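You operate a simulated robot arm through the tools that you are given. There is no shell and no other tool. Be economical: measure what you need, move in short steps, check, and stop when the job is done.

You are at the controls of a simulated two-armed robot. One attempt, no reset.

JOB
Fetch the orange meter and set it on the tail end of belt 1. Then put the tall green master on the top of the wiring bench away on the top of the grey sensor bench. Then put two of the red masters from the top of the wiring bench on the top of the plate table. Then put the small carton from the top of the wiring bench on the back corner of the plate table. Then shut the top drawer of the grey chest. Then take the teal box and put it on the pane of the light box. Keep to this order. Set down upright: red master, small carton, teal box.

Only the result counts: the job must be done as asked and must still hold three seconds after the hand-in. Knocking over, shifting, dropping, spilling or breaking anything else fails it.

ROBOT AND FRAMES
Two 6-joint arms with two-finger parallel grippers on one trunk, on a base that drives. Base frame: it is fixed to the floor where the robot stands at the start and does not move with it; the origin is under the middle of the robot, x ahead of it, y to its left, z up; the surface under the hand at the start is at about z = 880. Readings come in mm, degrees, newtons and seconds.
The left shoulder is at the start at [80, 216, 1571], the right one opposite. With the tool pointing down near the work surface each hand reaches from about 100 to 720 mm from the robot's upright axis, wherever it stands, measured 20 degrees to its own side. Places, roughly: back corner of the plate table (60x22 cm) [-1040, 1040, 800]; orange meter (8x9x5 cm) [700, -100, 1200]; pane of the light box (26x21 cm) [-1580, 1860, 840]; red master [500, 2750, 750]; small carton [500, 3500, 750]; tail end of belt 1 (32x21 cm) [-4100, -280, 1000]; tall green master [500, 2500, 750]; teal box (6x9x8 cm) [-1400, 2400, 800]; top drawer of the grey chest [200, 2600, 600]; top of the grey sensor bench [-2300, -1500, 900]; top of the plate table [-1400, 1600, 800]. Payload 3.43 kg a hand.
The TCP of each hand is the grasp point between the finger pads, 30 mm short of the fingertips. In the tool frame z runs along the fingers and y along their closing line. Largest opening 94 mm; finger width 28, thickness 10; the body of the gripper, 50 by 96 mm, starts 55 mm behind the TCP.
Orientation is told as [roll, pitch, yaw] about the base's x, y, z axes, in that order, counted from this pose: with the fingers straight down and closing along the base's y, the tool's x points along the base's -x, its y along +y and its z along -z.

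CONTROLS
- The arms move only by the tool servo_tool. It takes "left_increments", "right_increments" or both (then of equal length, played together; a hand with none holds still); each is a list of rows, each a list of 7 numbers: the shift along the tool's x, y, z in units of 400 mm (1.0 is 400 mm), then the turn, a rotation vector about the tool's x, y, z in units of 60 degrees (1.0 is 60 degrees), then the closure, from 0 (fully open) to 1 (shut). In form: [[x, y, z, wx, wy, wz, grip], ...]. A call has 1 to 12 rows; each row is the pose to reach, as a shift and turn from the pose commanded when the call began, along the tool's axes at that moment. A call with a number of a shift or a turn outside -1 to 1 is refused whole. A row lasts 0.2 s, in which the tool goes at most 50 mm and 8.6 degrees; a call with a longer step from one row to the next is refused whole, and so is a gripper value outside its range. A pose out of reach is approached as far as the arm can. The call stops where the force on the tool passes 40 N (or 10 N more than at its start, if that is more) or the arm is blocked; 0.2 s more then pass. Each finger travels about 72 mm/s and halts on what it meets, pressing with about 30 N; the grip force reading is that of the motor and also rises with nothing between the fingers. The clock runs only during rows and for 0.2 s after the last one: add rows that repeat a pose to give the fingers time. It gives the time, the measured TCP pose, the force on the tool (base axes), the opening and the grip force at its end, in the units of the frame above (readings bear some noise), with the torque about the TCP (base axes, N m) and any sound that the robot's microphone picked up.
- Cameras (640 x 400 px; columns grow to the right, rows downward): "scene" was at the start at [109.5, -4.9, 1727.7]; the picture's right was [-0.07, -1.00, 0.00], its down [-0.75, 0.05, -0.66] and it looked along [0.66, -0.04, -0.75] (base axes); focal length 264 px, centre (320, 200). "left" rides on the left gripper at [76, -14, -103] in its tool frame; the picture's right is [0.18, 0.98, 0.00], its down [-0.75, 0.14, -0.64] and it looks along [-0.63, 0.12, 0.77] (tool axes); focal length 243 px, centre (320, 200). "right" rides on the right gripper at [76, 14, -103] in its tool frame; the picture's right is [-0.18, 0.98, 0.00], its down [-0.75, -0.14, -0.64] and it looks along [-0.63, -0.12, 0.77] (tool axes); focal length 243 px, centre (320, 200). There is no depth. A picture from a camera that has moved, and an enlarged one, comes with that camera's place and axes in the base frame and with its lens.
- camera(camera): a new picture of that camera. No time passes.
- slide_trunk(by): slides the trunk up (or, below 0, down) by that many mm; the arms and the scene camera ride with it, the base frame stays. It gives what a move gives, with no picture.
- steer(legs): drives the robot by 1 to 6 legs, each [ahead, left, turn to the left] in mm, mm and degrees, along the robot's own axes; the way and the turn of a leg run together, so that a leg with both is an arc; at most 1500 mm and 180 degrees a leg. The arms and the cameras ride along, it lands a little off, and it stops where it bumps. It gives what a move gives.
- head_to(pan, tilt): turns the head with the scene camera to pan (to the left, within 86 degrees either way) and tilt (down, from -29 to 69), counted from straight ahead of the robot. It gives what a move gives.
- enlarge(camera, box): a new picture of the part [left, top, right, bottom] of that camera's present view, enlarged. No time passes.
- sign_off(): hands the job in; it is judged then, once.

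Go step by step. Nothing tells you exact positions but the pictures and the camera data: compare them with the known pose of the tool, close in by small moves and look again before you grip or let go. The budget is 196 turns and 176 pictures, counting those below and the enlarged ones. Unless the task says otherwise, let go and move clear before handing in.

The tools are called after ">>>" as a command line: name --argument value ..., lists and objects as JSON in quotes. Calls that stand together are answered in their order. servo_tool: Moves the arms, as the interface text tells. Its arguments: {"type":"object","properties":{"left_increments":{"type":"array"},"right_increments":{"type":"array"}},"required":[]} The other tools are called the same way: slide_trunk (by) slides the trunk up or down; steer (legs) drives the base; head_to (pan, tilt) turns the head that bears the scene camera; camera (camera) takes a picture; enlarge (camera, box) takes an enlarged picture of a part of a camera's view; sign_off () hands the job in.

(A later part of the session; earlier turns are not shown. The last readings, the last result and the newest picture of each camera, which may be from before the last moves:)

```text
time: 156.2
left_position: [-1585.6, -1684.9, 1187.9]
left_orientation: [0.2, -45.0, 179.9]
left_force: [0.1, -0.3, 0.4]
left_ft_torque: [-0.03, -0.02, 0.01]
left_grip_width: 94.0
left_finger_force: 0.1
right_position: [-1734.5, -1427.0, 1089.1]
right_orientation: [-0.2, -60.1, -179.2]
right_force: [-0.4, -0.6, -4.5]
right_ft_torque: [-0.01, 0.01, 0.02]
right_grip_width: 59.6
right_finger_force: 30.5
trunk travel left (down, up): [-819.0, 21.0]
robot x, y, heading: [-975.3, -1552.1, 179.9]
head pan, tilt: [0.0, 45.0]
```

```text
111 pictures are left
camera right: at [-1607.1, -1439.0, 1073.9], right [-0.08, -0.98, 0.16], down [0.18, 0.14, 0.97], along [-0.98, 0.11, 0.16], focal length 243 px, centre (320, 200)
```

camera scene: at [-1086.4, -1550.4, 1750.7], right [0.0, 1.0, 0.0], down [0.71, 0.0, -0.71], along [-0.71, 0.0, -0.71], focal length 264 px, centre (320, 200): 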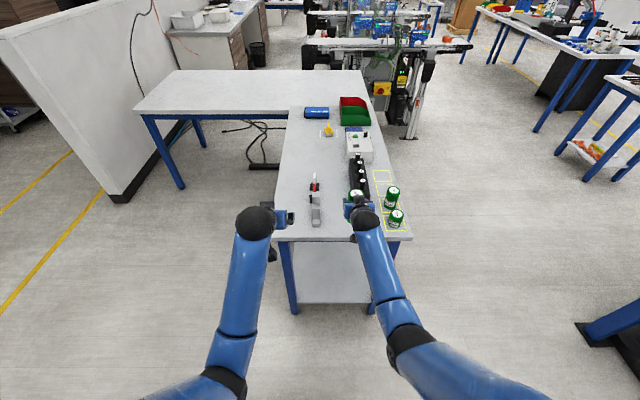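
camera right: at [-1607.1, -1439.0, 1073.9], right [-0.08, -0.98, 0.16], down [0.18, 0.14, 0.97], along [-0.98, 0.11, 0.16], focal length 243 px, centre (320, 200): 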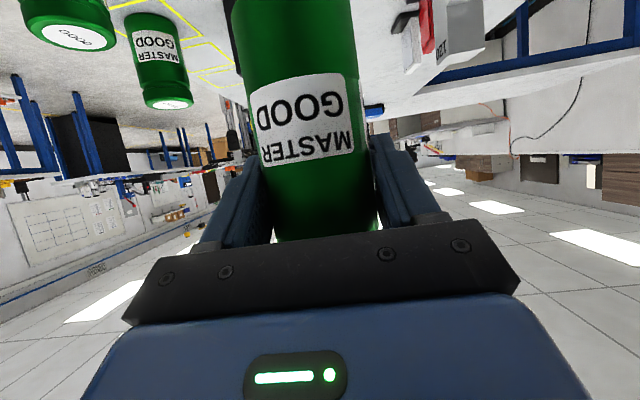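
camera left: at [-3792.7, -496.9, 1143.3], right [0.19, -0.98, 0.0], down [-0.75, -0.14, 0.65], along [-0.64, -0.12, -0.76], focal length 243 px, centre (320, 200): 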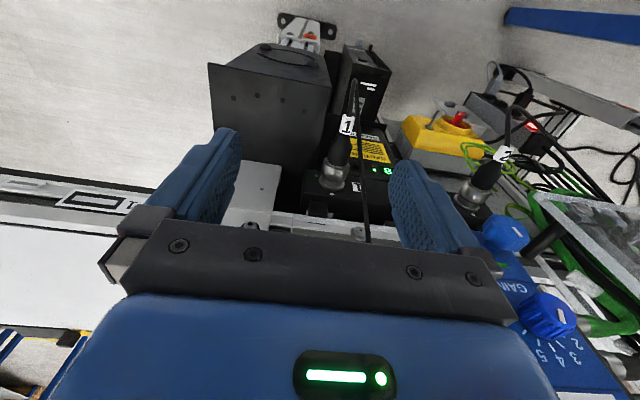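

>>> servo_tool --right_increments '[[-0.033, 0.02, 0.056, 0, 0, 0, 1], [-0.065, 0.045, 0.1125, 0, 0, 0, 1], [-0.022, 0.045, 0.1375, 0, 0, 0, 1], [0.022, 0.045, 0.1625, 0, 0, 0, 1], [0.022, 0.045, 0.1625, 0, 0, 0, 1]]'

>>> enlarge --camera "scene" --box '[270, 150, 430, 250]'

>>> camera --camera "left"

```text
time: 157.4
left_position: [-1586.9, -1685.9, 1185.5]
left_orientation: [0.3, -45.0, 180.0]
left_force: [-0.4, 0.0, 0.5]
left_ft_torque: [0.04, 0.02, 0.0]
left_grip_width: 93.9
left_finger_force: 0.0
right_position: [-1787.6, -1445.5, 1048.3]
right_orientation: [-0.4, -60.0, -179.1]
right_force: [0.8, -0.1, -3.9]
right_ft_torque: [-0.02, -0.03, -0.02]
right_grip_width: 59.8
right_finger_force: 29.9
trunk travel left (down, up): [-819.0, 21.0]
robot x, y, heading: [-977.5, -1552.5, 180.0]
head pan, tilt: [0.0, 45.0]
```

```text
4.00 times, centred on (350, 200) of scene
camera zoom: at [-1087.6, -1551.1, 1750.5], right [0.0, 1.0, 0.0], down [0.71, 0.0, -0.71], along [-0.71, 0.0, -0.71], focal length 1057 px, centre (200, 200)
```

zoom: 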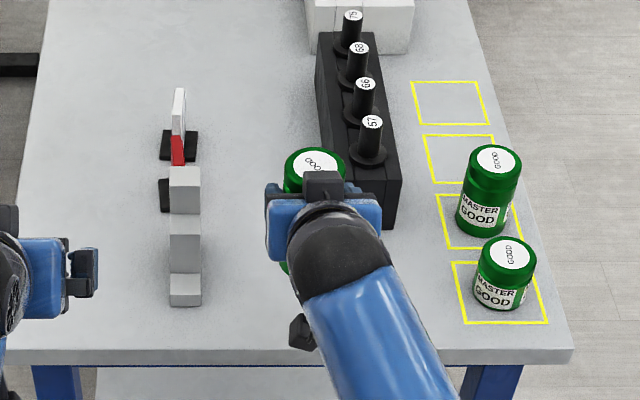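

```text
109 pictures are left
camera left: at [-1458.5, -1670.5, 1203.3], right [0.13, -0.98, -0.13], down [-0.08, -0.14, 0.99], along [-0.99, -0.12, -0.1], focal length 243 px, centre (320, 200)
```

left: 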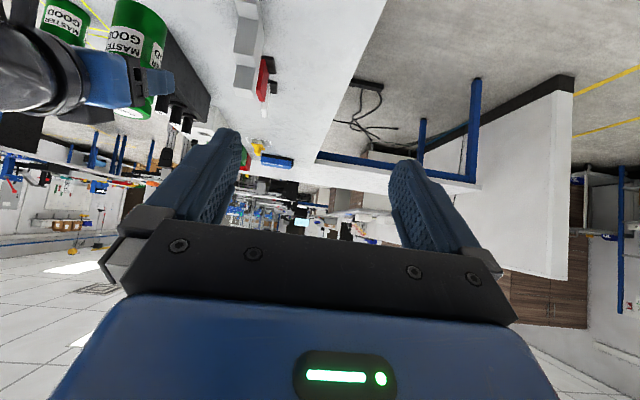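

>>> servo_tool --right_increments '[[0.0217, 0, 0.0125, 0, 0, 0, 1], [0.0433, 0, 0.025, 0, 0, 0, 1], [0.0541, 0, 0.03125, 0, 0, 0, 1], [0.065, 0, 0.0375, 0, 0, 0, 1], [0.0758, 0, 0.04375, 0, 0, 0, 1], [0.0866, 0, 0.05, 0, 0, 0, 1]]'

>>> camera --camera "left"

```text
time: 158.8
left_position: [-1585.2, -1684.9, 1186.5]
left_orientation: [0.1, -45.0, 179.9]
left_force: [0.5, 0.1, 0.4]
left_ft_torque: [-0.01, -0.02, 0.03]
left_grip_width: 93.9
left_finger_force: 0.0
right_position: [-1788.5, -1445.7, 1008.8]
right_orientation: [-0.4, -60.1, -179.2]
right_force: [-0.4, 0.9, -4.2]
right_ft_torque: [0.02, 0.01, 0.02]
right_grip_width: 59.8
right_finger_force: 30.1
trunk travel left (down, up): [-819.0, 21.0]
robot x, y, heading: [-973.7, -1548.7, 179.8]
head pan, tilt: [0.0, 45.0]
```

```text
108 pictures are left
camera left: at [-1458.4, -1670.4, 1203.3], right [0.13, -0.98, -0.13], down [-0.08, -0.14, 0.99], along [-0.99, -0.12, -0.1], focal length 243 px, centre (320, 200)
```

left: 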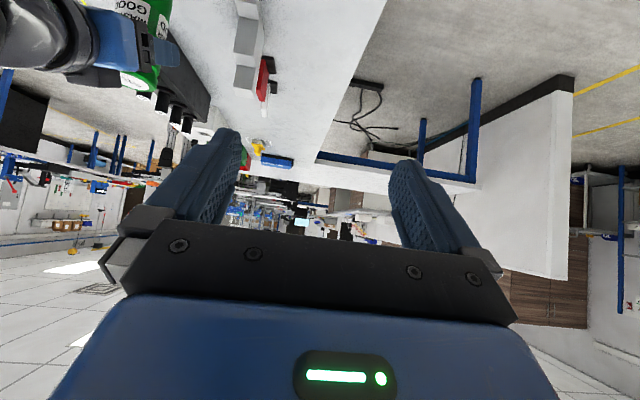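

Not yet in contact at TCP z≈1009; continue down in small steps.

>>> servo_tool --right_increments '[[0.0108, 0, 0.00625, 0, 0, 0, 1], [0.0195, 0, 0.01125, 0, 0, 0, 1], [0.0282, 0, 0.01625, 0, 0, 0, 1], [0.0368, 0, 0.02125, 0, 0, 0, 1], [0.0455, 0, 0.02625, 0, 0, 0, 1], [0.0541, 0, 0.03125, 0, 0, 0, 1]]'

```text
time: 160.2
left_position: [-1585.9, -1684.8, 1185.0]
left_orientation: [0.0, -44.9, 180.0]
left_force: [0.5, 0.0, -0.4]
left_ft_torque: [-0.01, -0.01, 0.01]
left_grip_width: 93.7
left_finger_force: 0.1
right_position: [-1784.1, -1447.9, 993.3]
right_orientation: [-0.3, -60.0, -179.1]
right_force: [0.4, 0.0, -4.9]
right_ft_torque: [-0.04, 0.01, 0.02]
right_grip_width: 59.7
right_finger_force: 29.9
right hand out of reach, approached as far as the arm can: row 4, 5, 6
trunk travel left (down, up): [-819.0, 21.0]
robot x, y, heading: [-975.3, -1548.6, 180.0]
head pan, tilt: [0.0, 45.0]
```

>>> servo_tool --right_increments '[[-0.0433, 0, -0.025, 0, 0, 0, 1], [-0.1083, 0, -0.0625, 0, 0, 0, 1]]'

>>> slide_trunk --by -50

>>> servo_tool --right_increments '[[0.01, 0, 0.006, 0, 0, 0, 1], [0.0217, 0, 0.0125, 0, 0, 0, 1], [0.0303, 0, 0.0175, 0, 0, 0, 1], [0.039, 0, 0.0225, 0, 0, 0, 1], [0.0476, 0, 0.0275, 0, 0, 0, 1]]'

```text
time: 160.8
left_position: [-1584.2, -1685.1, 1186.4]
left_orientation: [0.3, -45.0, 179.8]
left_force: [-0.7, -0.7, 0.1]
left_ft_torque: [0.01, -0.03, 0.01]
left_grip_width: 94.2
left_finger_force: 0.0
right_position: [-1781.0, -1446.5, 1042.7]
right_orientation: [-0.4, -59.9, -179.1]
right_force: [0.1, 0.7, -5.1]
right_ft_torque: [0.01, 0.04, 0.02]
right_grip_width: 59.8
right_finger_force: 30.1
right hand out of reach, approached as far as the arm can: row 1
trunk travel left (down, up): [-819.0, 21.0]
robot x, y, heading: [-976.6, -1547.2, 180.2]
head pan, tilt: [0.0, 45.0]
```

```text
time: 161.7
left_position: [-1585.8, -1684.3, 1135.4]
left_orientation: [0.1, -45.1, 180.0]
left_force: [0.4, 0.2, 0.7]
left_ft_torque: [-0.03, -0.03, -0.02]
left_grip_width: 94.2
left_finger_force: 0.1
right_position: [-1784.0, -1446.5, 992.3]
right_orientation: [-0.4, -60.1, -179.1]
right_force: [0.4, 0.0, -4.4]
right_ft_torque: [0.02, 0.01, 0.02]
right_grip_width: 59.7
right_finger_force: 30.2
trunk travel left (down, up): [-769.0, 71.0]
robot x, y, heading: [-973.3, -1550.0, 180.1]
head pan, tilt: [0.0, 45.0]
```

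```text
time: 162.9
left_position: [-1584.7, -1685.5, 1135.8]
left_orientation: [0.1, -45.0, 180.1]
left_force: [-0.2, 0.2, -0.4]
left_ft_torque: [0.02, -0.03, 0.02]
left_grip_width: 94.0
left_finger_force: 0.0
right_position: [-1783.3, -1446.4, 971.4]
right_orientation: [-0.3, -60.1, -179.1]
right_force: [-0.5, -0.4, -4.4]
right_ft_torque: [0.02, 0.02, 0.0]
right_grip_width: 59.7
right_finger_force: 29.8
trunk travel left (down, up): [-769.0, 71.0]
robot x, y, heading: [-973.4, -1550.6, 179.9]
head pan, tilt: [0.0, 45.0]
```

>>> servo_tool --right_increments '[[0.0065, 0, 0.00375, 0, 0, 0, 1], [0.013, 0, 0.0075, 0, 0, 0, 1], [0.0195, 0, 0.01125, 0, 0, 0, 1], [0.026, 0, 0.015, 0, 0, 0, 1], [0.0325, 0, 0.01875, 0, 0, 0, 1], [0.039, 0, 0.0225, 0, 0, 0, 1]]'

>>> camera --camera "left"

>>> enlarge --camera "scene" --box '[270, 150, 430, 250]'

```text
time: 164.3
left_position: [-1581.0, -1684.3, 1138.3]
left_orientation: [0.2, -45.3, 179.9]
left_force: [-0.4, -0.4, -0.4]
left_ft_torque: [-0.03, 0.0, 0.04]
left_grip_width: 94.0
left_finger_force: 0.1
right_position: [-1784.6, -1447.6, 961.0]
right_orientation: [-0.1, -60.8, -179.4]
right_force: [-6.3, 5.2, 26.1]
right_ft_torque: [-0.02, -0.03, 0.07]
right_grip_width: 60.4
right_finger_force: 30.4
trunk travel left (down, up): [-769.0, 71.0]
robot x, y, heading: [-977.3, -1553.1, 180.0]
head pan, tilt: [0.0, 45.0]
```

```text
107 pictures are left
camera left: at [-1454.6, -1669.6, 1155.5], right [0.13, -0.98, -0.13], down [-0.08, -0.14, 0.99], along [-0.99, -0.12, -0.09], focal length 243 px, centre (320, 200)
```

left: 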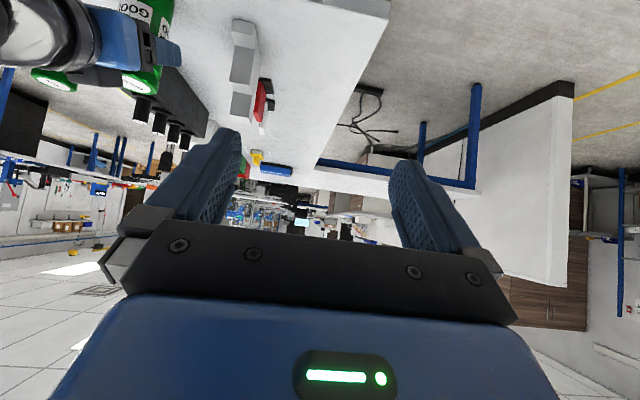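

```text
4.00 times, centred on (350, 200) of scene
camera zoom: at [-1081.6, -1550.1, 1701.3], right [0.0, 1.0, 0.0], down [0.71, 0.0, -0.71], along [-0.71, 0.0, -0.71], focal length 1057 px, centre (200, 200)
```

zoom: 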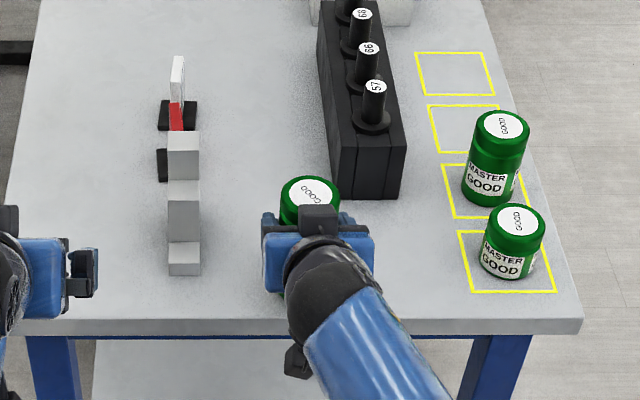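

Contact made. Ease off and release.

>>> servo_tool --right_increments '[[-0.006, 0, -0.0035, 0, 0, 0, 1], [-0.006, 0, -0.0035, 0, 0, 0, 0.4], [-0.006, 0, -0.0035, 0, 0, 0, 0], [-0.006, 0, -0.0035, 0, 0, 0, 0], [-0.006, 0, -0.0035, 0, 0, 0, 0]]'

>>> camera --camera "right"

```text
time: 165.5
left_position: [-1583.9, -1686.4, 1135.9]
left_orientation: [0.1, -45.0, 180.0]
left_force: [-0.8, 0.3, 0.3]
left_ft_torque: [0.01, -0.02, 0.0]
left_grip_width: 93.8
left_finger_force: 0.0
right_position: [-1783.6, -1447.6, 956.1]
right_orientation: [-0.5, -60.0, -179.1]
right_force: [0.9, 0.4, 0.6]
right_ft_torque: [-0.03, 0.03, 0.0]
right_grip_width: 94.0
right_finger_force: 0.1
trunk travel left (down, up): [-769.0, 71.0]
robot x, y, heading: [-975.0, -1553.2, 179.7]
head pan, tilt: [0.0, 45.0]
```

```text
105 pictures are left
camera right: at [-1655.3, -1459.3, 941.1], right [-0.08, -0.98, 0.16], down [0.18, 0.14, 0.97], along [-0.98, 0.11, 0.16], focal length 243 px, centre (320, 200)
```

right: 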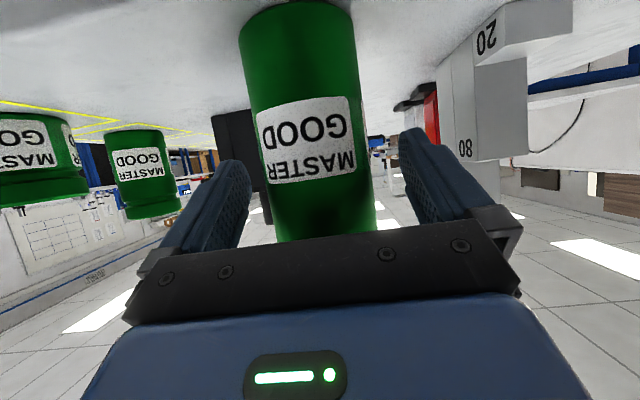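

Released and upright. Back straight away.

>>> steer --legs '[[-530, 0, 0]]'

>>> camera --camera "scene"

```text
time: 168.6
left_position: [-1058.9, -1685.1, 1134.2]
left_orientation: [0.1, -44.9, 179.8]
left_force: [-0.6, -0.1, -0.7]
left_ft_torque: [0.03, 0.04, 0.01]
left_grip_width: 94.2
left_finger_force: 0.0
right_position: [-1256.5, -1445.1, 954.6]
right_orientation: [-0.3, -59.9, -179.1]
right_force: [-1.0, -0.9, -0.2]
right_ft_torque: [0.03, -0.01, -0.03]
right_grip_width: 93.8
right_finger_force: 0.2
trunk travel left (down, up): [-769.0, 71.0]
robot x, y, heading: [-446.5, -1553.9, 180.1]
head pan, tilt: [0.0, 45.0]
```

```text
104 pictures are left
camera scene: at [-560.8, -1551.9, 1700.4], right [0.0, 1.0, 0.0], down [0.71, 0.0, -0.71], along [-0.71, 0.0, -0.71], focal length 264 px, centre (320, 200)
```

scene: 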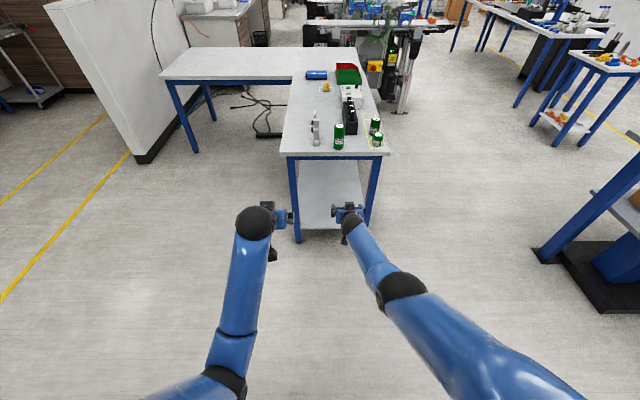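

The tall green master stands on the sensor bench. Now back to the wiring bench for two red masters.

>>> slide_trunk --by 60

>>> steer --legs '[[0, 0, -90], [1400, -40, 0], [1400, -40, 0], [1270, 0, 0], [0, 0, -90]]'

>>> head_to --pan 5 --tilt 42

>>> camera --camera "scene"

```text
time: 169.6
left_position: [-1056.6, -1684.4, 1197.5]
left_orientation: [0.2, -45.0, 179.9]
left_force: [1.0, -0.6, -0.4]
left_ft_torque: [0.03, 0.02, 0.01]
left_grip_width: 93.9
left_finger_force: 0.1
right_position: [-1256.0, -1446.0, 1017.5]
right_orientation: [-0.3, -60.1, -179.3]
right_force: [-0.2, -0.7, -0.1]
right_ft_torque: [0.02, -0.01, 0.01]
right_grip_width: 93.9
right_finger_force: 0.1
trunk travel left (down, up): [-829.0, 11.0]
robot x, y, heading: [-444.4, -1554.6, 179.8]
head pan, tilt: [0.0, 45.0]
```

```text
time: 196.8
left_position: [276.8, 2645.4, 1194.8]
left_orientation: [0.1, -45.1, -0.9]
left_force: [-0.5, -0.3, -0.5]
left_ft_torque: [0.01, 0.01, 0.0]
left_grip_width: 93.8
left_finger_force: 0.0
right_position: [472.6, 2404.6, 1016.8]
right_orientation: [-0.4, -60.1, 0.2]
right_force: [0.1, -0.4, 0.5]
right_ft_torque: [-0.02, 0.0, -0.02]
right_grip_width: 94.0
right_finger_force: 0.1
trunk travel left (down, up): [-829.0, 11.0]
robot x, y, heading: [-335.4, 2521.4, -0.7]
head pan, tilt: [0.0, 45.0]
```

```text
time: 197.5
left_position: [276.1, 2646.3, 1195.3]
left_orientation: [0.1, -45.1, -0.8]
left_force: [-0.8, -0.4, -1.0]
left_ft_torque: [0.0, 0.01, 0.02]
left_grip_width: 93.9
left_finger_force: 0.1
right_position: [472.6, 2404.4, 1016.6]
right_orientation: [-0.3, -60.1, 0.0]
right_force: [-0.5, -1.3, -0.2]
right_ft_torque: [0.02, 0.02, 0.03]
right_grip_width: 94.0
right_finger_force: 0.1
trunk travel left (down, up): [-829.0, 11.0]
robot x, y, heading: [-333.9, 2521.3, -1.1]
head pan, tilt: [5.0, 42.0]
```

```text
103 pictures are left
camera scene: at [-219.3, 2527.5, 1765.0], right [0.07, -1.0, 0.0], down [-0.67, -0.05, -0.74], along [0.74, 0.05, -0.67], focal length 264 px, centre (320, 200)
```

scene: 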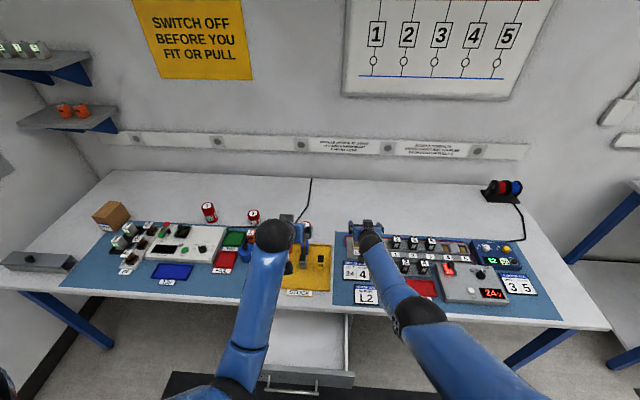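

I'll shift left, raise and extend the left hand out of the way, and set the right tool to -45° with 45° yaw, so it reaches the nearest red master past the relay tray.

>>> steer --legs '[[45, 200, 1]]'

>>> servo_tool --left_increments '[[-0.1, 0, -0.01, 0, 0, 0, 0], [-0.2, 0, -0.03, 0, 0, 0, 0], [-0.3, 0, -0.06, 0, 0, 0, 0], [-0.4, 0, -0.09, 0, 0, 0, 0], [-0.5, 0, -0.12, 0, 0, 0, 0], [-0.6, 0, -0.15, 0, 0, 0, 0], [-0.7, 0, -0.177, 0, 0, 0, 0]]' --right_increments '[[0, 0, 0, 0, 0.125, 0, 0], [0, 0, 0, 0, 0.25, 0, 0], [0, 0, 0, 0, 0.25, 0, 0], [0, 0, 0, 0, 0.25, 0, 0], [0, 0, 0, 0, 0.25, 0, 0], [0, 0, 0, 0, 0.25, 0, 0], [0, 0, 0, 0, 0.25, 0, 0]]'

>>> camera --camera "scene"

```text
time: 199.1
left_position: [318.9, 2848.6, 1197.0]
left_orientation: [0.4, -45.1, -0.1]
left_force: [1.1, -0.9, 0.4]
left_ft_torque: [0.02, 0.0, 0.03]
left_grip_width: 93.9
left_finger_force: 0.0
right_position: [519.7, 2610.8, 1016.9]
right_orientation: [0.0, -60.1, 0.5]
right_force: [0.7, -0.9, -0.4]
right_ft_torque: [-0.02, -0.01, 0.04]
right_grip_width: 94.4
right_finger_force: 0.1
trunk travel left (down, up): [-829.0, 11.0]
robot x, y, heading: [-288.1, 2713.1, -0.3]
head pan, tilt: [5.0, 42.0]
```

```text
time: 200.7
left_position: [467.9, 2852.1, 1444.4]
left_orientation: [0.1, -45.1, 0.0]
left_force: [0.4, 0.3, 0.5]
left_ft_torque: [-0.02, 0.02, -0.05]
left_grip_width: 94.0
left_finger_force: 0.1
right_position: [520.6, 2615.0, 1015.8]
right_orientation: [-0.3, -45.2, 0.7]
right_force: [0.3, 0.5, -0.2]
right_ft_torque: [0.04, 0.0, 0.01]
right_grip_width: 94.2
right_finger_force: 0.1
trunk travel left (down, up): [-829.0, 11.0]
robot x, y, heading: [-290.2, 2722.8, 0.0]
head pan, tilt: [5.0, 42.0]
```

```text
102 pictures are left
camera scene: at [-172.7, 2726.4, 1764.9], right [0.09, -1.0, 0.0], down [-0.67, -0.06, -0.74], along [0.74, 0.06, -0.67], focal length 264 px, centre (320, 200)
```

scene: 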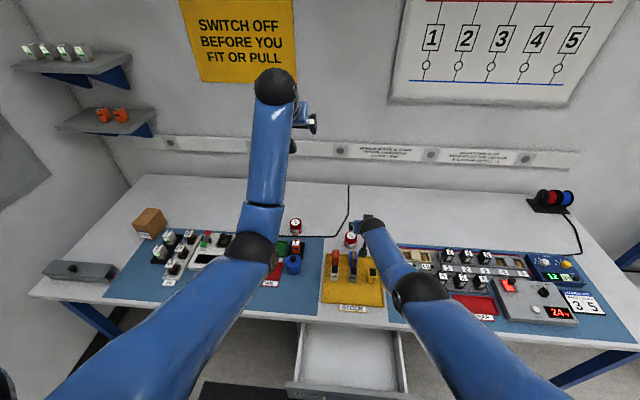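

>>> enlarge --camera "scene" --box '[270, 190, 410, 290]'

```text
4.00 times, centred on (340, 240) of scene
camera zoom: at [-172.7, 2726.4, 1764.9], right [0.09, -1.0, 0.0], down [-0.67, -0.06, -0.74], along [0.74, 0.06, -0.67], focal length 1057 px, centre (240, 40)
```

zoom: 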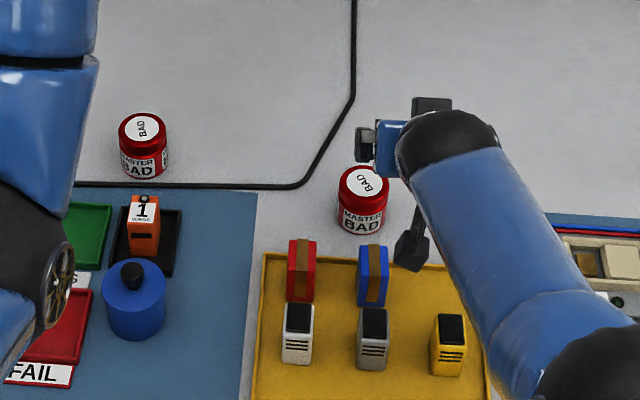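

Red A is at ≈[602, 2644]; the relays are tall, so I'll come in from the right with 45° yaw. First turn and raise the right hand, then lower the trunk.

>>> servo_tool --right_increments '[[-0.073, -0.018, -0.075, -0.065, 0, -0.065, 0], [-0.146, -0.036, -0.15, -0.13, 0, -0.13, 0], [-0.219, -0.054, -0.225, -0.195, 0, -0.195, 0], [-0.292, -0.072, -0.3, -0.26, 0, -0.26, 0], [-0.365, -0.09, -0.375, -0.325, 0, -0.325, 0], [-0.438, -0.109, -0.45, -0.39, 0, -0.39, 0], [-0.511, -0.127, -0.525, -0.455, 0, -0.455, 0], [-0.584, -0.145, -0.6, -0.52, 0, -0.52, 0]]'

>>> slide_trunk --by -400

>>> camera --camera "right"

>>> camera --camera "scene"

```text
time: 202.5
left_position: [467.5, 2852.5, 1443.0]
left_orientation: [0.3, -45.0, 0.0]
left_force: [0.0, -0.1, 0.4]
left_ft_torque: [-0.03, 0.0, -0.01]
left_grip_width: 94.1
left_finger_force: 0.1
right_position: [515.0, 2557.8, 1352.5]
right_orientation: [-0.2, -44.9, 45.0]
right_force: [-1.2, -1.6, -0.3]
right_ft_torque: [0.0, -0.01, 0.03]
right_grip_width: 94.2
right_finger_force: 0.1
trunk travel left (down, up): [-829.0, 11.0]
robot x, y, heading: [-289.4, 2721.7, -0.0]
head pan, tilt: [5.0, 42.0]
```

```text
time: 206.3
left_position: [467.7, 2852.3, 1043.9]
left_orientation: [0.1, -45.0, 0.0]
left_force: [0.0, -0.3, -0.2]
left_ft_torque: [-0.01, 0.04, -0.02]
left_grip_width: 94.1
left_finger_force: 0.1
right_position: [516.9, 2557.5, 951.8]
right_orientation: [-0.2, -44.8, 44.9]
right_force: [0.5, -0.1, -1.0]
right_ft_torque: [-0.02, -0.03, -0.04]
right_grip_width: 93.8
right_finger_force: 0.0
trunk travel left (down, up): [-429.0, 411.0]
robot x, y, heading: [-288.6, 2720.8, -0.3]
head pan, tilt: [5.0, 42.0]
```

```text
100 pictures are left
camera right: at [417.3, 2479.4, 970.5], right [-0.6, 0.79, 0.13], down [0.15, -0.04, 0.99], along [0.79, 0.61, -0.1], focal length 243 px, centre (320, 200)
```

right: 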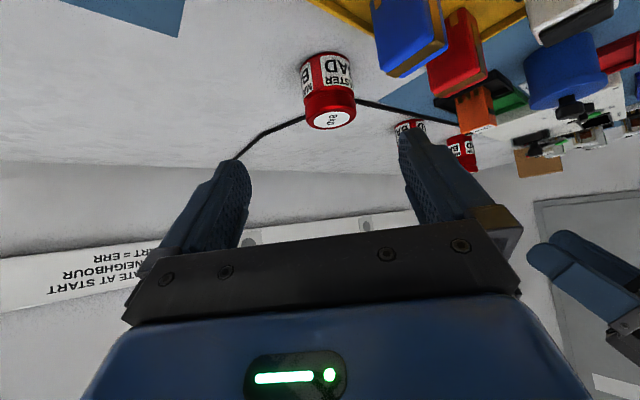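

```text
99 pictures are left
camera scene: at [-173.0, 2726.4, 1365.0], right [0.09, -1.0, 0.0], down [-0.67, -0.06, -0.74], along [0.74, 0.06, -0.67], focal length 264 px, centre (320, 200)
```

scene: 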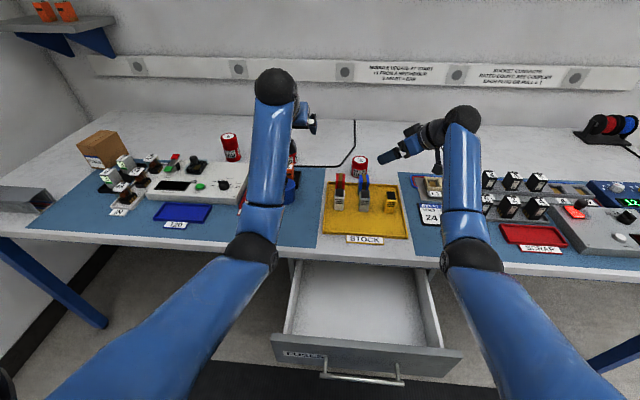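

>>> servo_tool --right_increments '[[-0.005, 0.004, 0.1, 0, 0, 0, 0], [-0.01, 0.008, 0.2, 0, 0, 0, 0], [-0.014, 0.012, 0.29, 0, 0, 0, 0], [-0.014, 0.012, 0.29, 0, 0, 0, 0]]'

>>> camera --camera "right"

>>> enlarge --camera "scene" --box '[300, 110, 460, 210]'

```text
time: 207.3
left_position: [467.7, 2851.5, 1042.7]
left_orientation: [0.1, -45.0, 0.0]
left_force: [-0.9, -0.1, -0.7]
left_ft_torque: [-0.03, 0.02, 0.02]
left_grip_width: 93.8
left_finger_force: 0.1
right_position: [573.7, 2622.0, 874.4]
right_orientation: [-0.4, -45.0, 45.0]
right_force: [-0.2, -0.2, 0.0]
right_ft_torque: [0.0, 0.03, -0.01]
right_grip_width: 93.7
right_finger_force: 0.1
trunk travel left (down, up): [-429.0, 411.0]
robot x, y, heading: [-286.0, 2717.8, -0.3]
head pan, tilt: [5.0, 42.0]
```

```text
98 pictures are left
camera right: at [474.6, 2542.0, 893.2], right [-0.6, 0.79, 0.13], down [0.15, -0.04, 0.99], along [0.79, 0.61, -0.1], focal length 243 px, centre (320, 200)
```

right: 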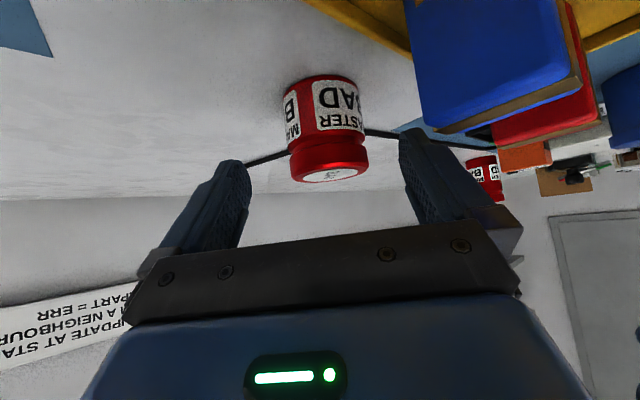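

```text
4.00 times, centred on (380, 160) of scene
camera zoom: at [-173.0, 2726.1, 1365.0], right [0.09, -1.0, 0.0], down [-0.67, -0.06, -0.74], along [0.74, 0.07, -0.67], focal length 1057 px, centre (80, 360)
```

zoom: 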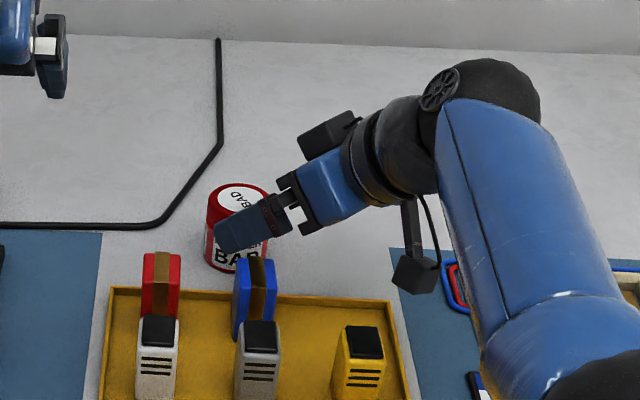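

>>> servo_tool --right_increments '[[-0.012, 0.004, 0.067, 0, 0, 0, 0], [-0.023, 0.007, 0.133, 0, 0, 0, 0], [-0.023, 0.007, 0.133, 0, 0, 0, 0]]'

>>> camera --camera "right"

```text
time: 208.1
left_position: [467.2, 2851.6, 1044.1]
left_orientation: [-0.1, -45.1, 0.1]
left_force: [-0.1, -0.2, -1.0]
left_ft_torque: [-0.02, -0.03, 0.0]
left_grip_width: 93.9
left_finger_force: 0.0
right_position: [569.3, 2643.2, 848.5]
right_orientation: [-0.7, -45.1, 45.0]
right_force: [0.3, -2.3, 11.6]
right_ft_torque: [-0.99, 1.47, 0.39]
right_grip_width: 93.8
right_finger_force: 0.0
right hand out of reach, approached as far as the arm can: row 1, 2, 3
trunk travel left (down, up): [-429.0, 411.0]
robot x, y, heading: [-288.4, 2721.2, 0.2]
head pan, tilt: [5.0, 42.0]
```

```text
96 pictures are left
camera right: at [470.8, 2564.5, 867.7], right [-0.6, 0.79, 0.12], down [0.15, -0.04, 0.99], along [0.79, 0.61, -0.09], focal length 243 px, centre (320, 200)
```

right: 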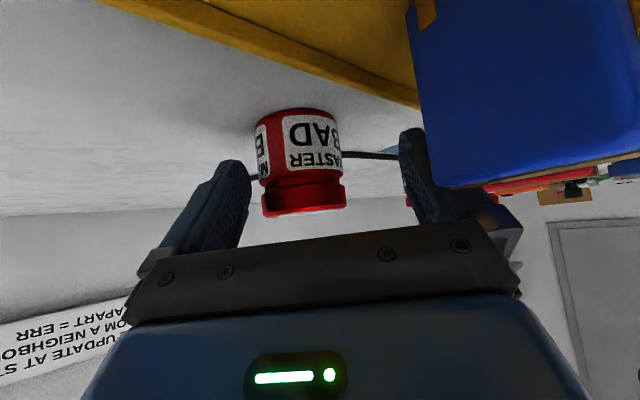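

Out of reach there and drifting toward the relay, so I'll return to the previous pose at once.

>>> servo_tool --right_increments '[[-0.025, -0.02, -0.045, 0, 0, 0, 0], [-0.03, -0.045, -0.08, 0, 0, 0, 0]]'

>>> enlarge --camera "scene" --box '[300, 110, 460, 210]'

```text
time: 208.7
left_position: [467.8, 2852.2, 1044.9]
left_orientation: [0.2, -45.0, 0.1]
left_force: [0.2, -0.6, -0.2]
left_ft_torque: [-0.01, 0.02, 0.01]
left_grip_width: 94.0
left_finger_force: 0.2
right_position: [572.0, 2619.6, 877.3]
right_orientation: [-0.2, -44.9, 44.9]
right_force: [-0.6, 0.5, 0.5]
right_ft_torque: [-0.05, 0.0, 0.01]
right_grip_width: 93.8
right_finger_force: 0.0
trunk travel left (down, up): [-429.0, 411.0]
robot x, y, heading: [-288.7, 2718.3, 0.0]
head pan, tilt: [5.0, 42.0]
```

```text
4.00 times, centred on (380, 160) of scene
camera zoom: at [-173.7, 2726.0, 1365.0], right [0.09, -1.0, 0.0], down [-0.67, -0.06, -0.74], along [0.74, 0.07, -0.67], focal length 1057 px, centre (80, 360)
```

zoom: 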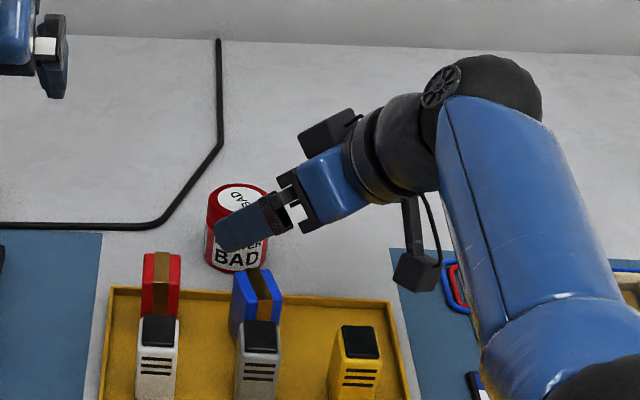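

>>> enlarge --camera "scene" --box '[320, 160, 410, 215]'

>>> camera --camera "right"

```text
7.11 times, centred on (365, 188) of scene
camera zoom: at [-173.7, 2726.0, 1365.0], right [0.09, -1.0, 0.0], down [-0.67, -0.06, -0.74], along [0.74, 0.07, -0.67], focal length 1880 px, centre (0, 289)
```

zoom: 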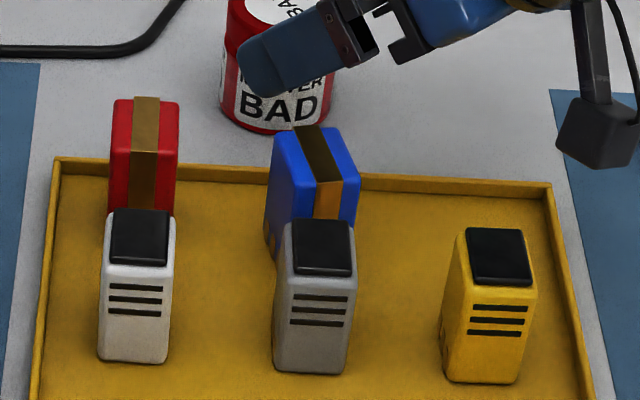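

```text
93 pictures are left
camera right: at [473.6, 2542.0, 896.0], right [-0.6, 0.79, 0.13], down [0.15, -0.04, 0.99], along [0.79, 0.61, -0.1], focal length 243 px, centre (320, 200)
```

right: 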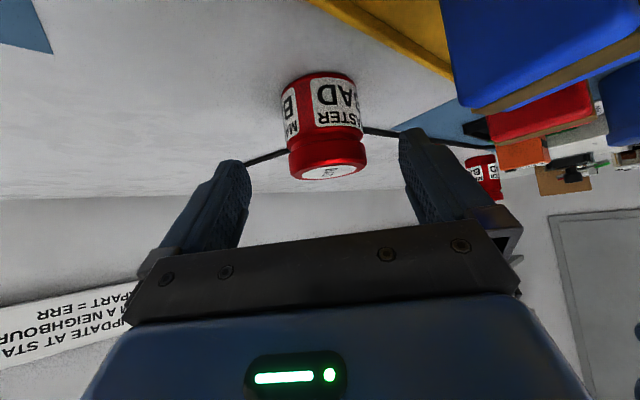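

The blue relay in the stock tray got nudged (about 15–20 mm and ~11°). I'll put it back: bring the right hand vertical above it, so that closing the fingers squares it up.

>>> servo_tool --right_increments '[[-0.07, 0, -0.07, 0, 0, 0, 0], [-0.14, 0, -0.14, 0, 0, 0, 0], [-0.22, 0, -0.22, 0.02, 0, 0.02, 0], [-0.2, 0.04, -0.24, 0.12, 0, 0.12, 0], [-0.18, 0.08, -0.26, 0.22, 0, 0.22, 0], [-0.16, 0.12, -0.28, 0.32, 0, 0.32, 0], [-0.13, 0.16, -0.31, 0.42, 0, 0.42, 0], [-0.108, 0.195, -0.333, 0.52, 0, 0.52, 0], [-0.108, 0.195, -0.333, 0.53, 0, 0.53, 0]]'

>>> servo_tool --right_increments '[[0, 0, 0, 0, 0.125, 0, 0], [0, 0, 0, 0, 0.25, 0, 0], [0, 0, 0, 0, 0.375, 0, 0], [0, 0, 0, 0, 0.5, 0, 0], [0, 0, 0, 0, 0.625, 0, 0], [0, 0, 0, 0, 0.75, 0, 0], [0, 0, 0, 0, 0.75, 0, 0]]'

>>> camera --camera "right"

>>> enlarge --camera "scene" --box '[300, 110, 460, 210]'

```text
time: 210.7
left_position: [468.8, 2852.7, 1042.6]
left_orientation: [0.1, -45.0, 0.1]
left_force: [0.0, 0.0, -0.2]
left_ft_torque: [0.0, -0.01, -0.03]
left_grip_width: 93.9
left_finger_force: 0.0
right_position: [473.3, 2631.1, 1001.7]
right_orientation: [-0.3, -45.0, -0.1]
right_force: [0.2, 0.3, -0.8]
right_ft_torque: [0.01, -0.02, 0.04]
right_grip_width: 94.1
right_finger_force: 0.0
trunk travel left (down, up): [-429.0, 411.0]
robot x, y, heading: [-285.1, 2718.6, -0.1]
head pan, tilt: [5.0, 42.0]
```

```text
time: 212.3
left_position: [467.7, 2852.7, 1043.4]
left_orientation: [0.1, -45.0, 0.0]
left_force: [-0.2, 0.9, -0.5]
left_ft_torque: [-0.03, 0.02, -0.02]
left_grip_width: 94.1
left_finger_force: 0.0
right_position: [454.3, 2628.3, 999.0]
right_orientation: [-0.1, 0.0, -0.3]
right_force: [0.1, 0.7, -1.3]
right_ft_torque: [0.02, 0.0, -0.03]
right_grip_width: 93.8
right_finger_force: 0.1
right hand out of reach, approached as far as the arm can: row 6, 7
trunk travel left (down, up): [-429.0, 411.0]
robot x, y, heading: [-288.2, 2722.3, 0.1]
head pan, tilt: [5.0, 42.0]
```

```text
92 pictures are left
camera right: at [379.2, 2643.5, 1101.5], right [0.19, 0.98, 0.0], down [0.75, -0.14, 0.64], along [0.63, -0.12, -0.77], focal length 243 px, centre (320, 200)
```

right: 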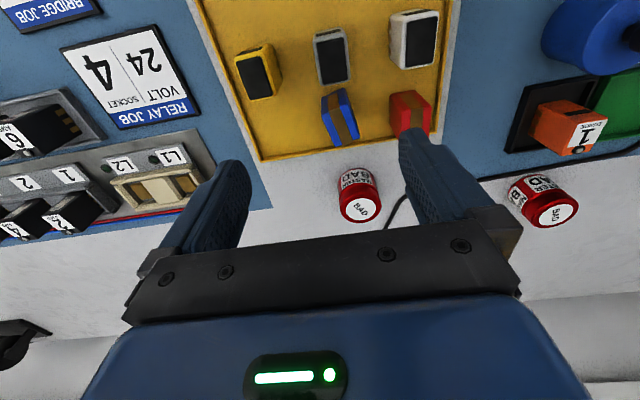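

```text
4.00 times, centred on (380, 160) of scene
camera zoom: at [-172.9, 2726.6, 1364.9], right [0.09, -1.0, 0.0], down [-0.67, -0.06, -0.74], along [0.74, 0.06, -0.67], focal length 1057 px, centre (80, 360)
```

zoom: 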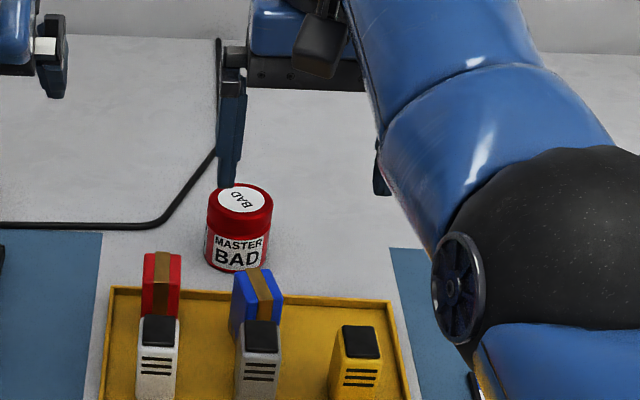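

From above, the relays form a grid; blue should sit at about [475, 2646] with no yaw and is off by ~8 mm and ~15°. I'll shift the robot left for reach, tilt to -20°, and approach with the fingers half closed.

>>> steer --legs '[[0, 100, 0]]'

>>> servo_tool --right_increments '[[0, -0.06, 0, 0, -0.11, 0, 0.2], [-0.01, -0.12, 0, 0, -0.22, 0, 0.4], [-0.03, -0.2, 0.05, 0, -0.333, 0, 0.47], [-0.03, -0.2, 0.1, 0, -0.333, 0, 0.47], [-0.03, -0.2, 0.1, 0, -0.333, 0, 0.47]]'

>>> camera --camera "right"

```text
time: 213.5
left_position: [467.5, 2950.4, 1043.6]
left_orientation: [0.2, -44.9, -0.1]
left_force: [-0.1, -0.3, 1.1]
left_ft_torque: [0.0, 0.04, 0.02]
left_grip_width: 94.0
left_finger_force: 0.1
right_position: [455.3, 2725.7, 1000.2]
right_orientation: [0.0, -0.1, -0.4]
right_force: [-0.1, -0.1, 0.7]
right_ft_torque: [0.01, 0.0, 0.01]
right_grip_width: 94.2
right_finger_force: 0.1
trunk travel left (down, up): [-429.0, 411.0]
robot x, y, heading: [-288.0, 2817.2, 0.1]
head pan, tilt: [5.0, 42.0]
```

```text
time: 214.7
left_position: [467.3, 2950.3, 1043.5]
left_orientation: [0.1, -45.1, 0.0]
left_force: [0.1, 1.1, 0.7]
left_ft_torque: [0.01, 0.0, 0.01]
left_grip_width: 93.9
left_finger_force: 0.1
right_position: [465.4, 2646.4, 959.0]
right_orientation: [-0.3, -20.1, -0.3]
right_force: [-0.5, 0.4, 0.7]
right_ft_torque: [-0.01, -0.03, 0.01]
right_grip_width: 49.9
right_finger_force: 0.0
right hand out of reach, approached as far as the arm can: row 1, 2
trunk travel left (down, up): [-429.0, 411.0]
robot x, y, heading: [-288.3, 2817.9, -0.1]
head pan, tilt: [5.0, 42.0]
```

```text
90 pictures are left
camera right: at [360.0, 2662.3, 1029.6], right [0.18, 0.98, 0.06], down [0.49, -0.14, 0.86], along [0.86, -0.12, -0.5], focal length 243 px, centre (320, 200)
```

right: 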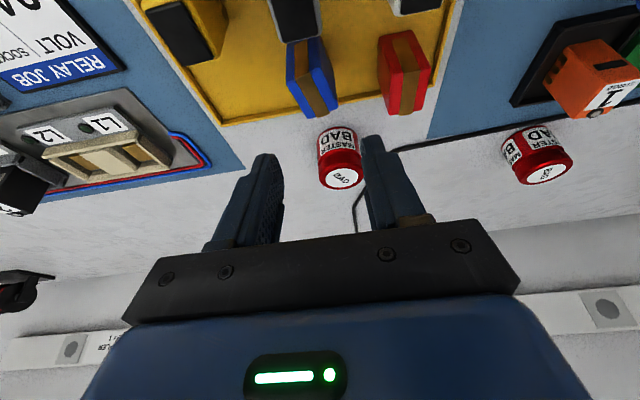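

>>> servo_tool --right_increments '[[0.026, 0.002, 0.072, 0, 0, 0, 0.47], [0.052, 0.002, 0.143, 0, 0, 0, 0.47], [0.078, 0.002, 0.214, 0, 0, 0, 0.47], [0.078, 0.002, 0.214, 0, 0, 0, 0.47]]'

>>> camera --camera "right"

>>> enlarge --camera "scene" --box '[320, 110, 480, 210]'

```text
time: 215.7
left_position: [467.7, 2950.8, 1042.7]
left_orientation: [0.1, -44.9, -0.1]
left_force: [0.1, -0.1, -0.8]
left_ft_torque: [0.0, 0.04, -0.01]
left_grip_width: 93.9
left_finger_force: 0.0
right_position: [465.7, 2647.7, 869.9]
right_orientation: [-0.2, -20.2, -0.2]
right_force: [-0.4, -0.6, -0.3]
right_ft_torque: [-0.06, 0.0, 0.04]
right_grip_width: 49.7
right_finger_force: 0.0
trunk travel left (down, up): [-429.0, 411.0]
robot x, y, heading: [-289.9, 2818.4, -0.2]
head pan, tilt: [5.0, 42.0]
```

```text
89 pictures are left
camera right: at [360.3, 2662.7, 938.5], right [0.18, 0.98, 0.06], down [0.49, -0.14, 0.86], along [0.86, -0.12, -0.5], focal length 243 px, centre (320, 200)
```

right: 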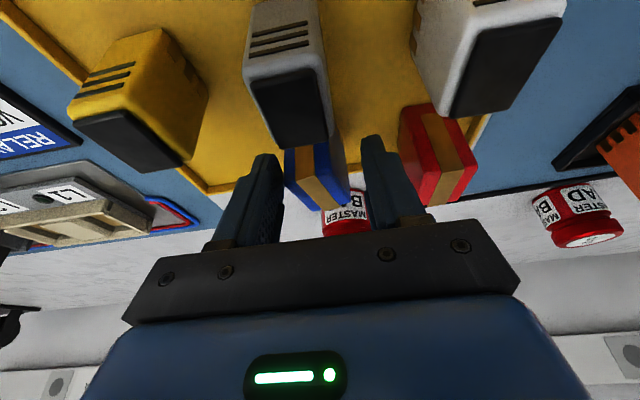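

```text
4.00 times, centred on (400, 160) of scene
camera zoom: at [-173.1, 2825.4, 1365.0], right [0.09, -1.0, 0.0], down [-0.67, -0.06, -0.74], along [0.74, 0.06, -0.67], focal length 1057 px, centre (0, 360)
```

zoom: 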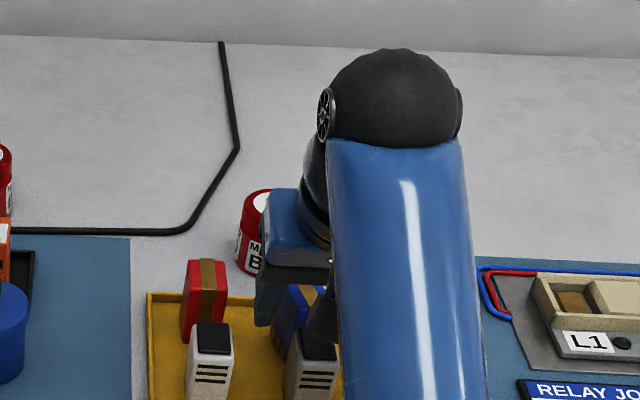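

The blue relay lies between the fingers. Closing to square it up.

>>> servo_tool --right_increments '[[0, 0, 0, 0, 0, 0, 0.6], [0, 0, 0, 0, 0, 0, 0.75], [0, 0, 0, 0, 0, 0, 0.75]]'

>>> camera --camera "right"

```text
time: 216.5
left_position: [468.0, 2949.8, 1042.9]
left_orientation: [0.2, -45.0, -0.2]
left_force: [-0.2, 0.0, -0.3]
left_ft_torque: [0.02, 0.03, -0.02]
left_grip_width: 93.7
left_finger_force: 0.0
right_position: [465.9, 2647.1, 869.1]
right_orientation: [-0.2, -20.2, -0.1]
right_force: [-0.4, -0.1, -0.3]
right_ft_torque: [0.01, 0.03, -0.05]
right_grip_width: 28.8
right_finger_force: 29.9
trunk travel left (down, up): [-429.0, 411.0]
robot x, y, heading: [-290.6, 2817.8, 0.2]
head pan, tilt: [5.0, 42.0]
```

```text
87 pictures are left
camera right: at [360.4, 2662.6, 938.6], right [0.18, 0.98, 0.06], down [0.49, -0.14, 0.86], along [0.85, -0.12, -0.5], focal length 243 px, centre (320, 200)
```

right: 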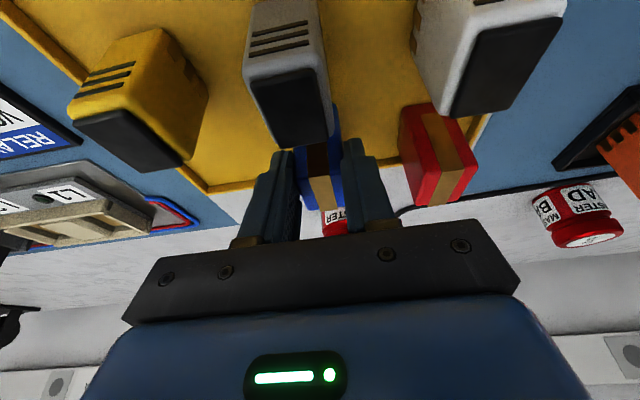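

Squared up. Now lift 3 mm, shift 10 mm forward, lower, release.

>>> servo_tool --right_increments '[[-0.0026, 0, -0.007, 0, 0, 0, 0.75], [-0.0145, 0, -0.003, 0, 0, 0, 0.75], [-0.0261, 0, 0.0016, 0, 0, 0, 0.75], [-0.0235, 0, 0.0086, 0, 0, 0, 0.75], [-0.0235, 0, 0.0086, 0, 0, 0, 0.75]]'

>>> servo_tool --right_increments '[[0, 0, 0, 0, 0, 0, 0.6], [0, 0, 0, 0, 0, 0, 0.47], [0, 0, 0, 0, 0, 0, 0.47]]'

>>> camera --camera "right"

```text
time: 217.7
left_position: [468.2, 2951.1, 1043.3]
left_orientation: [0.1, -44.9, -0.1]
left_force: [-0.8, 0.3, -0.1]
left_ft_torque: [0.0, 0.02, -0.01]
left_grip_width: 94.0
left_finger_force: 0.1
right_position: [475.7, 2647.5, 868.9]
right_orientation: [-0.2, -20.2, -0.3]
right_force: [-0.9, -0.9, 0.2]
right_ft_torque: [-0.01, -0.01, 0.0]
right_grip_width: 28.8
right_finger_force: 29.2
trunk travel left (down, up): [-429.0, 411.0]
robot x, y, heading: [-286.2, 2818.7, -0.2]
head pan, tilt: [5.0, 42.0]
```

```text
time: 218.5
left_position: [468.3, 2950.2, 1043.1]
left_orientation: [0.0, -45.0, -0.2]
left_force: [1.0, 0.8, -0.2]
left_ft_torque: [0.0, 0.0, 0.0]
left_grip_width: 94.1
left_finger_force: 0.1
right_position: [476.9, 2646.3, 868.7]
right_orientation: [-0.2, -20.1, -0.1]
right_force: [-0.4, 0.0, -0.4]
right_ft_torque: [-0.02, 0.0, -0.01]
right_grip_width: 49.7
right_finger_force: 0.1
trunk travel left (down, up): [-429.0, 411.0]
robot x, y, heading: [-287.2, 2818.4, 0.1]
head pan, tilt: [5.0, 42.0]
```

```text
86 pictures are left
camera right: at [370.1, 2662.3, 938.7], right [0.18, 0.98, 0.06], down [0.49, -0.14, 0.86], along [0.86, -0.12, -0.5], focal length 243 px, centre (320, 200)
```

right: 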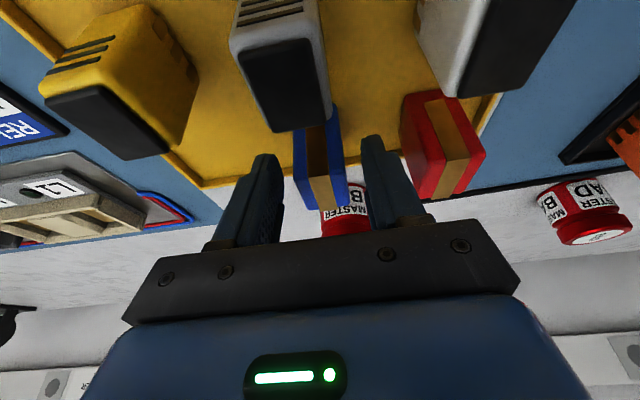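

Good. Rise straight up and compare from above.

>>> servo_tool --right_increments '[[-0.026, 0, -0.072, 0, 0, 0, 0.47], [-0.052, 0, -0.143, 0, 0, 0, 0.47], [-0.078, 0, -0.214, 0, 0, 0, 0.47], [-0.1, 0, -0.28, 0, 0, 0, 0.2]]'

>>> camera --camera "right"

```text
time: 219.5
left_position: [467.8, 2950.9, 1043.5]
left_orientation: [0.1, -45.0, 0.0]
left_force: [-0.1, -0.6, 0.5]
left_ft_torque: [0.0, 0.0, -0.02]
left_grip_width: 94.4
left_finger_force: 0.0
right_position: [476.1, 2647.5, 988.0]
right_orientation: [-0.3, -20.0, -0.1]
right_force: [0.3, -0.3, -0.6]
right_ft_torque: [0.02, -0.02, -0.02]
right_grip_width: 75.2
right_finger_force: 0.0
trunk travel left (down, up): [-429.0, 411.0]
robot x, y, heading: [-289.5, 2816.9, 0.0]
head pan, tilt: [5.0, 42.0]
```

```text
85 pictures are left
camera right: at [369.4, 2663.3, 1057.9], right [0.18, 0.98, 0.06], down [0.49, -0.14, 0.86], along [0.86, -0.12, -0.5], focal length 243 px, centre (320, 200)
```

right: 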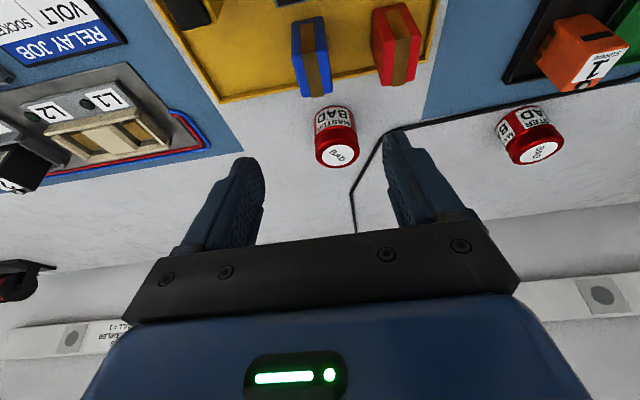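

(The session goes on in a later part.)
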